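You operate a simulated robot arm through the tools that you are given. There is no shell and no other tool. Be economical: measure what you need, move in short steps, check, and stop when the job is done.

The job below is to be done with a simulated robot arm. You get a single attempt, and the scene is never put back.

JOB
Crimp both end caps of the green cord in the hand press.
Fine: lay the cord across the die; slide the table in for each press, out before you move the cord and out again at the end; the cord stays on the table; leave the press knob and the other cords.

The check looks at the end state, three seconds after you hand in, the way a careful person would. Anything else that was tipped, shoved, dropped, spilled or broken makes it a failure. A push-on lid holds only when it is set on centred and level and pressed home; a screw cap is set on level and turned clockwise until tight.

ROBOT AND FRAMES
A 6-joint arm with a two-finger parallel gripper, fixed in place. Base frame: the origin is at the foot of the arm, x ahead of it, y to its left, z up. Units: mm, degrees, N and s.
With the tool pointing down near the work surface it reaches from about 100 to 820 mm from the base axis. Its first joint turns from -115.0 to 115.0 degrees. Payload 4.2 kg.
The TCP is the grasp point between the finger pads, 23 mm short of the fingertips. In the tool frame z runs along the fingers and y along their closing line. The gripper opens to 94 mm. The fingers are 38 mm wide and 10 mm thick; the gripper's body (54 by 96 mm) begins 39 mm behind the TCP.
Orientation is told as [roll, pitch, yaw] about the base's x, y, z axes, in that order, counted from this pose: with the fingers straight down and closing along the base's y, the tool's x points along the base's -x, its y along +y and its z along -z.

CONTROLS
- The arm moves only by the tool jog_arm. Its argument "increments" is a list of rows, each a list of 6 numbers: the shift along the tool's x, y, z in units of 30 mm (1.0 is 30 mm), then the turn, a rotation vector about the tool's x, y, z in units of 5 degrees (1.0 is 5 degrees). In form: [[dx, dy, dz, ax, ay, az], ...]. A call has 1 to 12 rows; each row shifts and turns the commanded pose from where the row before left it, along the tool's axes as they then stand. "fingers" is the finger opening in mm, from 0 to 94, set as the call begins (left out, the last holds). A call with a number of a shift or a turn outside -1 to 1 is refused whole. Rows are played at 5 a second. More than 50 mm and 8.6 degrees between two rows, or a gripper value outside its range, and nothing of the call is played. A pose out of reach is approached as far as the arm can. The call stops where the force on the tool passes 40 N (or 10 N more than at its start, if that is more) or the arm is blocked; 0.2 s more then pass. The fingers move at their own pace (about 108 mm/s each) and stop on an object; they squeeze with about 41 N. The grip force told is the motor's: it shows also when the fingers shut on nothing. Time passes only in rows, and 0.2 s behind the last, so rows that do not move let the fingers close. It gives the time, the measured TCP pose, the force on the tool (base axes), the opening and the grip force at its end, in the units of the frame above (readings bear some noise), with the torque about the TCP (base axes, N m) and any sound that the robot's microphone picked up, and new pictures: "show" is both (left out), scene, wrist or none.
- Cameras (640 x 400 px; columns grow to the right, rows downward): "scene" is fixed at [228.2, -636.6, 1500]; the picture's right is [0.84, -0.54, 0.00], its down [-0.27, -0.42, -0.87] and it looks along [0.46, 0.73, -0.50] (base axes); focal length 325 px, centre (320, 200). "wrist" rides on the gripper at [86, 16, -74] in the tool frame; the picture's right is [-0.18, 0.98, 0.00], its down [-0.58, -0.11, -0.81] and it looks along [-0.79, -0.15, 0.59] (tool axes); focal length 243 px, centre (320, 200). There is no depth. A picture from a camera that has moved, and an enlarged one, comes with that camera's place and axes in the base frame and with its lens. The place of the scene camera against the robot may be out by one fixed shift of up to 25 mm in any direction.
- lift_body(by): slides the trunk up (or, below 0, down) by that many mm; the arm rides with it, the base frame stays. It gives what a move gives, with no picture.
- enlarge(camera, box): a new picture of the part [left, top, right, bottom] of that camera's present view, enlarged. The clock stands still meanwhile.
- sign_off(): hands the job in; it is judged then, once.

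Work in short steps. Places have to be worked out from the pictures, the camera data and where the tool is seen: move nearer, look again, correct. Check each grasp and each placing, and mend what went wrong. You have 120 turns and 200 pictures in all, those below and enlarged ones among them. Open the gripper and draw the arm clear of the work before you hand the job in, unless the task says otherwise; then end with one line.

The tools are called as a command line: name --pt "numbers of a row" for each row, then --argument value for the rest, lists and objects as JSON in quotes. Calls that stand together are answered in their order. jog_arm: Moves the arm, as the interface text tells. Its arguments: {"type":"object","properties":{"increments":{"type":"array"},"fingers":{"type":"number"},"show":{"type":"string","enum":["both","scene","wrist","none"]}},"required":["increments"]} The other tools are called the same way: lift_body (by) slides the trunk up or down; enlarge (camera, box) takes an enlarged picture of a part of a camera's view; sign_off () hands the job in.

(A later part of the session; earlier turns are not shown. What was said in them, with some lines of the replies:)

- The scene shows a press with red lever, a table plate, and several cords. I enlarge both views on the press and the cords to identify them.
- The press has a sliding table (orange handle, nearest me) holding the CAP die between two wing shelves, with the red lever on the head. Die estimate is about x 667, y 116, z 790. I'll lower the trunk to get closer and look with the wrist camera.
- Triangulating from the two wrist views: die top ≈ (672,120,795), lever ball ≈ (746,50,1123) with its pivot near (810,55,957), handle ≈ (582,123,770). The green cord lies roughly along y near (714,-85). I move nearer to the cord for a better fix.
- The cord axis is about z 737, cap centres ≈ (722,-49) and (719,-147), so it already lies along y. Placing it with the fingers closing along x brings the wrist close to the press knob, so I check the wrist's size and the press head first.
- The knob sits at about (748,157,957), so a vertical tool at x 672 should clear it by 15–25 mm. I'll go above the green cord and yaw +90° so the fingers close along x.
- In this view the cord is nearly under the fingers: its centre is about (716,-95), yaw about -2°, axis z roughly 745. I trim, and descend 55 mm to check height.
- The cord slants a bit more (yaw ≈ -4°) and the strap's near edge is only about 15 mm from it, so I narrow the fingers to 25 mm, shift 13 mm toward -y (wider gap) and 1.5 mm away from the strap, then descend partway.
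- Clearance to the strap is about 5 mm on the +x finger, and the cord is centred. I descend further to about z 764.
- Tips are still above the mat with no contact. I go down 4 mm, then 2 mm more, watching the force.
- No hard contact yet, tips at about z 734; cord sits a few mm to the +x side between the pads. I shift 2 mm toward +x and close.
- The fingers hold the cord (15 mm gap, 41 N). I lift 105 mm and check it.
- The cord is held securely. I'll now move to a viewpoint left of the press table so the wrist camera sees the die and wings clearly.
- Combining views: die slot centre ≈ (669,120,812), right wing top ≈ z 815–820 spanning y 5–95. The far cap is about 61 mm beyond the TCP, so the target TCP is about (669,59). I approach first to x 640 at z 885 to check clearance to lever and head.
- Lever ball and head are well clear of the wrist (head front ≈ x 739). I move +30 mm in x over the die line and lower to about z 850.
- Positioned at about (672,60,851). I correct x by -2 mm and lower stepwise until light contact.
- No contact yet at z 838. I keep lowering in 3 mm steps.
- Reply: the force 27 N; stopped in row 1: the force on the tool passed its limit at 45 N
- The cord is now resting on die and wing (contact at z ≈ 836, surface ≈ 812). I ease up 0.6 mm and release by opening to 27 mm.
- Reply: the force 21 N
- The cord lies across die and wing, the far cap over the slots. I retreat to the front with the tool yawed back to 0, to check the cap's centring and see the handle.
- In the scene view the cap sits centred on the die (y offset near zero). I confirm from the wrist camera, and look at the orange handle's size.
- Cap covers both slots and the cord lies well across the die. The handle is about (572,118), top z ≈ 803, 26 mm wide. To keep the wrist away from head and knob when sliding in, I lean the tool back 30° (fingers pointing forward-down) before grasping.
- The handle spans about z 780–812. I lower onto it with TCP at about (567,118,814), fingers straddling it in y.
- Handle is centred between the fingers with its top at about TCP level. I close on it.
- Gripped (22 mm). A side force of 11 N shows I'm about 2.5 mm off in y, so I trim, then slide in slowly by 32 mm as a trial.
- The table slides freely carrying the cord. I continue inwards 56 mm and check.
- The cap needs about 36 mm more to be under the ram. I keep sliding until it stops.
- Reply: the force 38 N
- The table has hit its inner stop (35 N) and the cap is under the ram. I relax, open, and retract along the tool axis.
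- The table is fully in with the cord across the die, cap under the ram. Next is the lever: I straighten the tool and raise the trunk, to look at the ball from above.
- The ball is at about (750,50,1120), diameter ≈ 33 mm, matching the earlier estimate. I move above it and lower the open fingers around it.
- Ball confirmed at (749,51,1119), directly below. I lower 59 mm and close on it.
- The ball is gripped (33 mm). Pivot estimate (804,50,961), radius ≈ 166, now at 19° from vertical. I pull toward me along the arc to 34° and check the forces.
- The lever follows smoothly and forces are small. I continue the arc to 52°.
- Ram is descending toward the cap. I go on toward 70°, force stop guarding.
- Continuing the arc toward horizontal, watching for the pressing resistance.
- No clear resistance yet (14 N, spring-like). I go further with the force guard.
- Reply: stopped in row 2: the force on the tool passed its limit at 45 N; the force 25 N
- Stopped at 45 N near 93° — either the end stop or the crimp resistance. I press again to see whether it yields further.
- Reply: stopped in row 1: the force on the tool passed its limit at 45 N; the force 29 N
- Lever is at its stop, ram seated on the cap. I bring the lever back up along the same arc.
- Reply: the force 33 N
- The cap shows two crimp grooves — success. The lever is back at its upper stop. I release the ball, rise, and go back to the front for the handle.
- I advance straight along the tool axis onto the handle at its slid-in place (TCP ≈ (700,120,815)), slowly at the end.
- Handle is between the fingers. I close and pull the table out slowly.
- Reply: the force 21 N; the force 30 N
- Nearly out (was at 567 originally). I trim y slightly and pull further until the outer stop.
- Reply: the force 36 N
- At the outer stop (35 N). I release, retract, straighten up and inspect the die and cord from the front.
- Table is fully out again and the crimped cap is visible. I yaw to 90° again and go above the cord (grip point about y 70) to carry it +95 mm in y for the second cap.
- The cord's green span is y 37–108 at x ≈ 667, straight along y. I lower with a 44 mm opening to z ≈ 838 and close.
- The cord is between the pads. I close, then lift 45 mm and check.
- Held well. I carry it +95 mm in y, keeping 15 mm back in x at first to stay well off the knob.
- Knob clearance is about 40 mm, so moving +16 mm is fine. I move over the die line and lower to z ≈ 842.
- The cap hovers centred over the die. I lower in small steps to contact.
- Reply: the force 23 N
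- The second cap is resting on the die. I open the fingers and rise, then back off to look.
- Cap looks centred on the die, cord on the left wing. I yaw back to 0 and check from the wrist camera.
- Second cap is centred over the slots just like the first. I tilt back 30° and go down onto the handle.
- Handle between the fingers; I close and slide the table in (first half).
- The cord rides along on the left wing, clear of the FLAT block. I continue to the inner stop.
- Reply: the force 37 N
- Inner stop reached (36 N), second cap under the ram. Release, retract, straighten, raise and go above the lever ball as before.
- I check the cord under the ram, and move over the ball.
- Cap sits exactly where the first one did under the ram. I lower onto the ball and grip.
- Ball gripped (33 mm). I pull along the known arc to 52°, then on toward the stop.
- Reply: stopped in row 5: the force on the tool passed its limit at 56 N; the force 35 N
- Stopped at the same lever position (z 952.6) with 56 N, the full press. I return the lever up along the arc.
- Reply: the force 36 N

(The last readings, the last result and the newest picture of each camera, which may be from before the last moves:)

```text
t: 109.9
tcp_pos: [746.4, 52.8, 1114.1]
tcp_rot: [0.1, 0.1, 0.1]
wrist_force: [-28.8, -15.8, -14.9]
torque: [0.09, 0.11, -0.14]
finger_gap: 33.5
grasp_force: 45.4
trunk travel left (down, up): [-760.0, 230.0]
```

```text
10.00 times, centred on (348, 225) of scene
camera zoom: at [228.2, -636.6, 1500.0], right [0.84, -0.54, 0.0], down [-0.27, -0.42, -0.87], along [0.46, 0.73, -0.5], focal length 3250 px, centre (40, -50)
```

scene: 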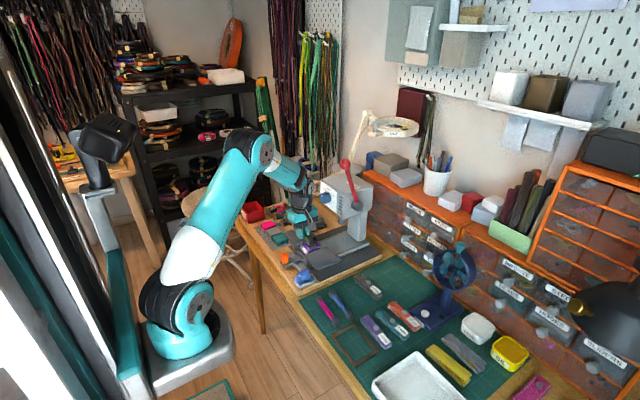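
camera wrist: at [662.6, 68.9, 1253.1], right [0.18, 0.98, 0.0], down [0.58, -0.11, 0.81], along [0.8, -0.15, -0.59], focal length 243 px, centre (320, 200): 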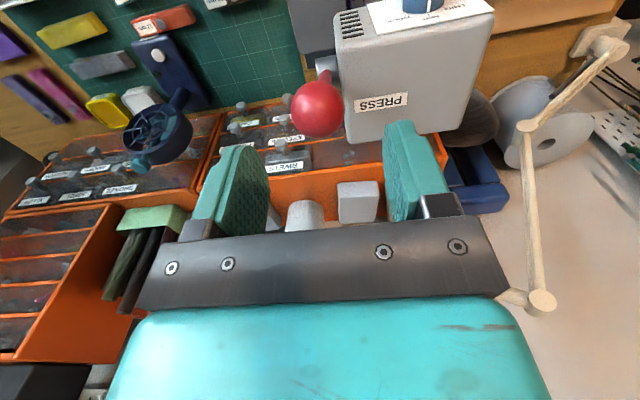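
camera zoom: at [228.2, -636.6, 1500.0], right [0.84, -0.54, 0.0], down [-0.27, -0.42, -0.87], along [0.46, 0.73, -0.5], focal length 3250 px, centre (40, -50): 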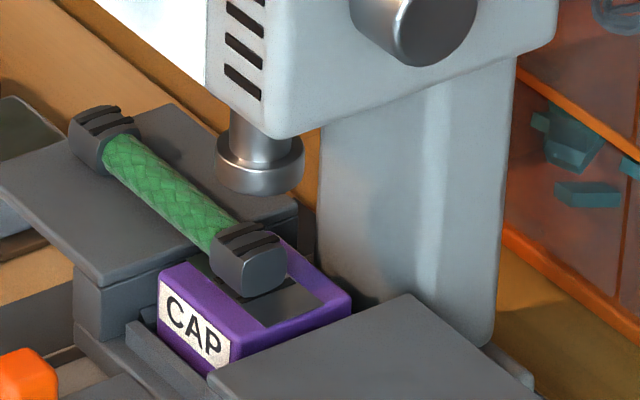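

Both caps are now grooved. The lever is back at its upper stop; I release it, rise, and return to the handle.

jog_arm --pt "0.04 0 0 0 0 0" --pt "0 0 0 0 0 0" --pt "0 0 -1 0 0 0" --pt "0 0 -1 0 0 0" --pt "1 0.3 0 0 0 0" --pt "1 0.5 0 0 0 0" --pt "1 0.5 0 0 0 0" --pt "1 0.5 0 0 0 0" --pt "0.9 0.5 0 0 0 0" --fingers 64 --show "none"

lift_body --by -160

jog_arm --pt "0 0 0.5 0 -1 0" --pt "0 0 0.5 0 -1 0" --pt "0 0 0.3 0 -1 0" --pt "0 0 0 0 -1 0" --pt "0 0 0 0 -1 0" --pt "0 0 0 0 -1 0" --show "scene"

```text
t: 111.9
tcp_pos: [600.0, 122.4, 1174.6]
tcp_rot: [0.2, -0.5, 0.0]
wrist_force: [-0.1, 0.8, -1.3]
torque: [0.03, 0.03, 0.0]
finger_gap: 63.6
grasp_force: 0.1
trunk travel left (down, up): [-760.0, 230.0]
```

```text
t: 113.7
tcp_pos: [599.8, 121.9, 1015.4]
tcp_rot: [0.2, -0.6, -0.1]
wrist_force: [-0.1, -0.2, -0.4]
torque: [0.02, 0.0, 0.01]
finger_gap: 64.0
grasp_force: 0.0
trunk travel left (down, up): [-600.0, 390.0]
```

```text
t: 115.1
tcp_pos: [602.9, 121.4, 976.1]
tcp_rot: [0.2, -30.7, -0.1]
wrist_force: [0.0, 1.0, 0.3]
torque: [-0.04, -0.03, 0.02]
finger_gap: 64.0
grasp_force: 0.2
trunk travel left (down, up): [-600.0, 390.0]
```

scene: 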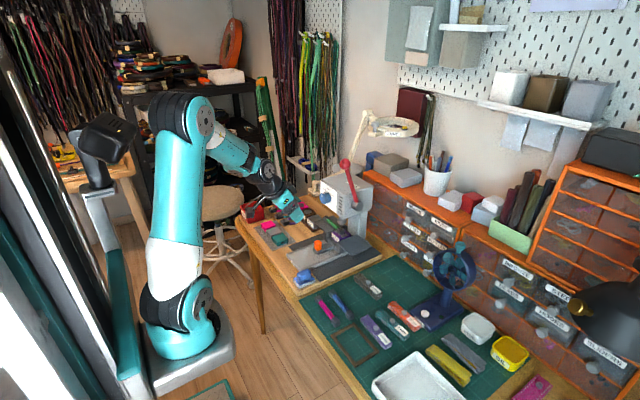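

I advance along the tool axis onto the handle at the slid-in place.

jog_arm --pt "-0.03 -0.05 0.92 0 0 0" --pt "0 0 0.92 0 0 0" --pt "0 0 0.9 0 0 0" --pt "0 0 0.9 0 0 0" --pt "0 0 0.9 0 0 0" --pt "0 0 0.9 0 0 0" --pt "0 0 0.76 0 0 0" --show "wrist"

```text
t: 116.7
tcp_pos: [698.9, 121.6, 816.8]
tcp_rot: [0.3, -30.5, -0.1]
wrist_force: [-0.1, 0.1, -0.4]
torque: [-0.06, -0.01, 0.04]
finger_gap: 63.7
grasp_force: 0.1
trunk travel left (down, up): [-600.0, 390.0]
camera wrist: at [584.4, 136.5, 837.4], right [0.16, 0.98, 0.1], down [0.09, -0.11, 0.99], along [0.98, -0.15, -0.11], focal length 243 px, centre (320, 200)
```

wrist: 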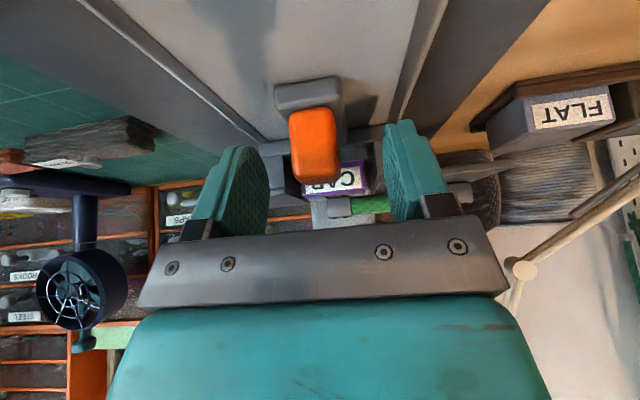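

Handle in place between the fingers. I close and pull the table out slowly.

jog_arm --pt "0 -0.03 0 0 0 0" --pt "0 0 0 0 0 0" --pt "0.115 0 -0.067 0 0 0" --pt "0.23 0 -0.1345 0 0 0" --pt "0.23 0 -0.1345 0 0 0" --pt "0.23 0 -0.1345 0 0 0" --pt "0.23 0 -0.1345 0 0 0" --pt "0.23 0 -0.1345 0 0 0" --pt "0.23 0 -0.1345 0 0 0" --pt "0.23 0 -0.1345 0 0 0" --pt "0.115 0 -0.067 0 0 0" --fingers 0 --show "none"

jog_arm --pt "0.115 -0.02 -0.067 0 0 0" --pt "0.23 0 -0.1345 0 0 0" --pt "0.23 0 -0.1345 0 0 0" --pt "0.23 0 -0.1345 0 0 0" --pt "0.23 0 -0.1345 0 0 0" --pt "0.23 0 -0.1345 0 0 0" --pt "0.23 0 -0.1345 0 0 0" --pt "0.173 0 -0.1 0 0 0" --pt "0.115 0 -0.067 0 0 0" --pt "0.058 0 -0.034 0 0 0" --show "none"

jog_arm --pt "0.058 0 -0.034 0 0 0" --pt "0.058 0 -0.034 0 0 0" --pt "0.058 0 -0.034 0 0 0" --pt "0.058 0 -0.034 0 0 0" --pt "0.058 0 -0.034 0 0 0" --show "scene"

```text
t: 119.1
tcp_pos: [635.5, 119.2, 816.8]
tcp_rot: [0.2, -30.5, -0.1]
wrist_force: [2.2, 5.5, 4.7]
torque: [-0.54, -0.42, 0.08]
finger_gap: 21.8
grasp_force: 45.3
trunk travel left (down, up): [-600.0, 390.0]
```

```text
t: 121.3
tcp_pos: [570.9, 120.8, 815.6]
tcp_rot: [0.3, -30.6, -0.1]
wrist_force: [1.1, 16.1, 19.8]
torque: [-0.37, -0.25, 0.1]
finger_gap: 21.7
grasp_force: 45.3
trunk travel left (down, up): [-600.0, 390.0]
```

```text
t: 122.5
tcp_pos: [563.3, 120.6, 815.7]
tcp_rot: [0.3, -30.7, -0.2]
wrist_force: [35.6, 7.6, 0.7]
torque: [-0.85, -0.55, 0.14]
finger_gap: 21.8
grasp_force: 45.2
trunk travel left (down, up): [-600.0, 390.0]
```

scene: 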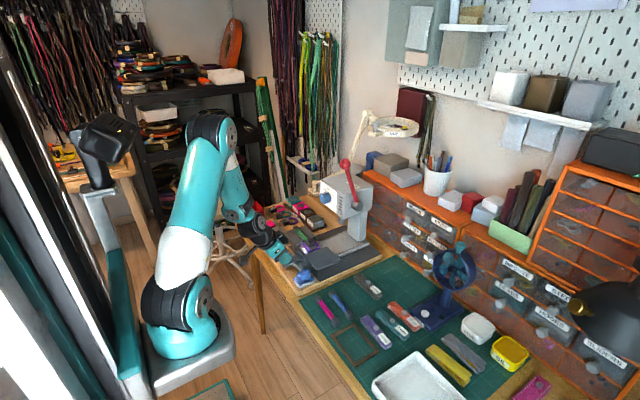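

The table is at its outer stop (x 563, 35 N). I relax, open, retract well clear and raise for a final look.

jog_arm --pt "-0.04 0 0.02 0 0 0" --pt "0 0 0 0 0 0" --pt "0 0 -0.5 0 0 0" --pt "0 0 -1 0 0 0" --pt "0 0 -1 0 0 0" --pt "0 0 -1 0 0 0" --pt "0 0 0 0 1 0" --pt "0 0 0 0 1 0" --pt "0 0 0 0 1 0" --pt "0 0 0 0 1 0" --pt "0 0 0 0 1 0" --pt "0 0 0 0 1 0" --fingers 64 --show "none"

lift_body --by 150

jog_arm --pt "0 0 0 0 0 0" --show "both"

enlarge --camera "scene" --box '[270, 200, 366, 260]'

enlarge --camera "scene" --box '[240, 150, 448, 280]'

```text
t: 125.1
tcp_pos: [509.4, 118.3, 907.3]
tcp_rot: [0.2, -0.3, 0.0]
wrist_force: [0.0, -0.7, 0.0]
torque: [0.03, -0.01, 0.01]
finger_gap: 64.1
grasp_force: 0.1
trunk travel left (down, up): [-600.0, 390.0]
```

```text
t: 126.8
tcp_pos: [509.7, 118.8, 1055.7]
tcp_rot: [0.2, -0.5, 0.0]
wrist_force: [-0.5, 0.0, -0.5]
torque: [0.0, -0.01, 0.0]
finger_gap: 64.1
grasp_force: 0.2
trunk travel left (down, up): [-750.0, 240.0]
```

```text
t: 127.2
tcp_pos: [509.3, 118.8, 1056.1]
tcp_rot: [0.2, -0.6, 0.0]
wrist_force: [0.4, -0.5, 0.0]
torque: [-0.03, -0.02, -0.01]
finger_gap: 64.1
grasp_force: 0.1
trunk travel left (down, up): [-750.0, 240.0]
camera wrist: at [420.1, 134.4, 1130.4], right [0.18, 0.98, 0.0], down [0.57, -0.11, 0.81], along [0.8, -0.15, -0.59], focal length 243 px, centre (320, 200)
```

scene: 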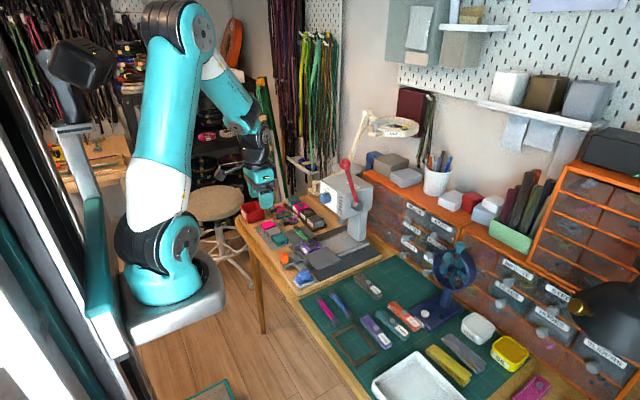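
wrist: 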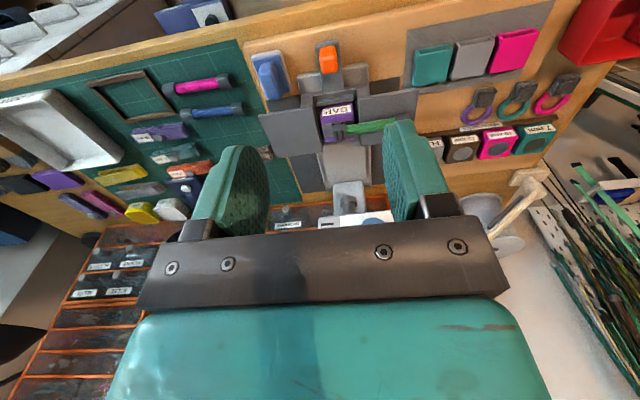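

```text
6.67 times, centred on (318, 230) of scene
camera zoom: at [228.2, -636.6, 1500.0], right [0.84, -0.54, 0.0], down [-0.27, -0.42, -0.87], along [0.46, 0.73, -0.5], focal length 2166 px, centre (333, 0)
```

zoom: 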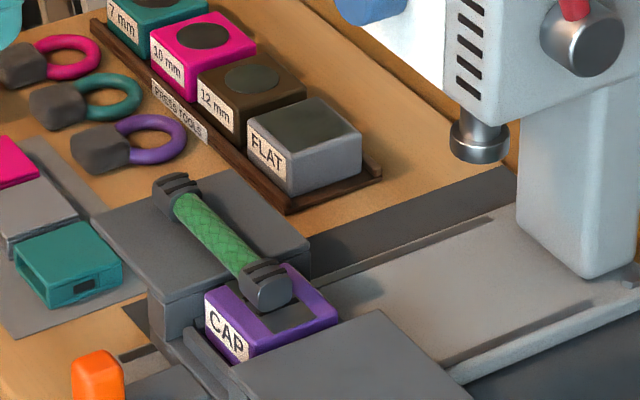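

```text
3.08 times, centred on (344, 215) of scene
camera zoom: at [228.2, -636.6, 1500.0], right [0.84, -0.54, 0.0], down [-0.27, -0.42, -0.87], along [0.46, 0.73, -0.5], focal length 1000 px, centre (246, 154)
```

zoom: 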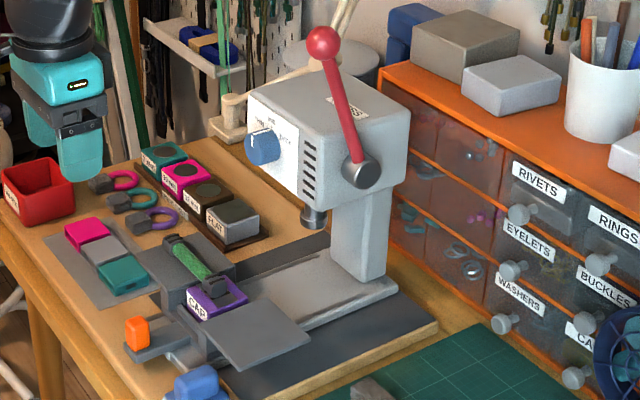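

Both caps show crimp grooves. The cord lies on the table, the table is fully out, the lever is up, the knob and other cords are untouched, and the arm is clear with the gripper open. I hand in.

sign_off

```text
The job is handed in.
```

Both end caps of the green cord are crimped, each showing two grooves. The cord is still on the table, which is slid out, and the lever is back up.
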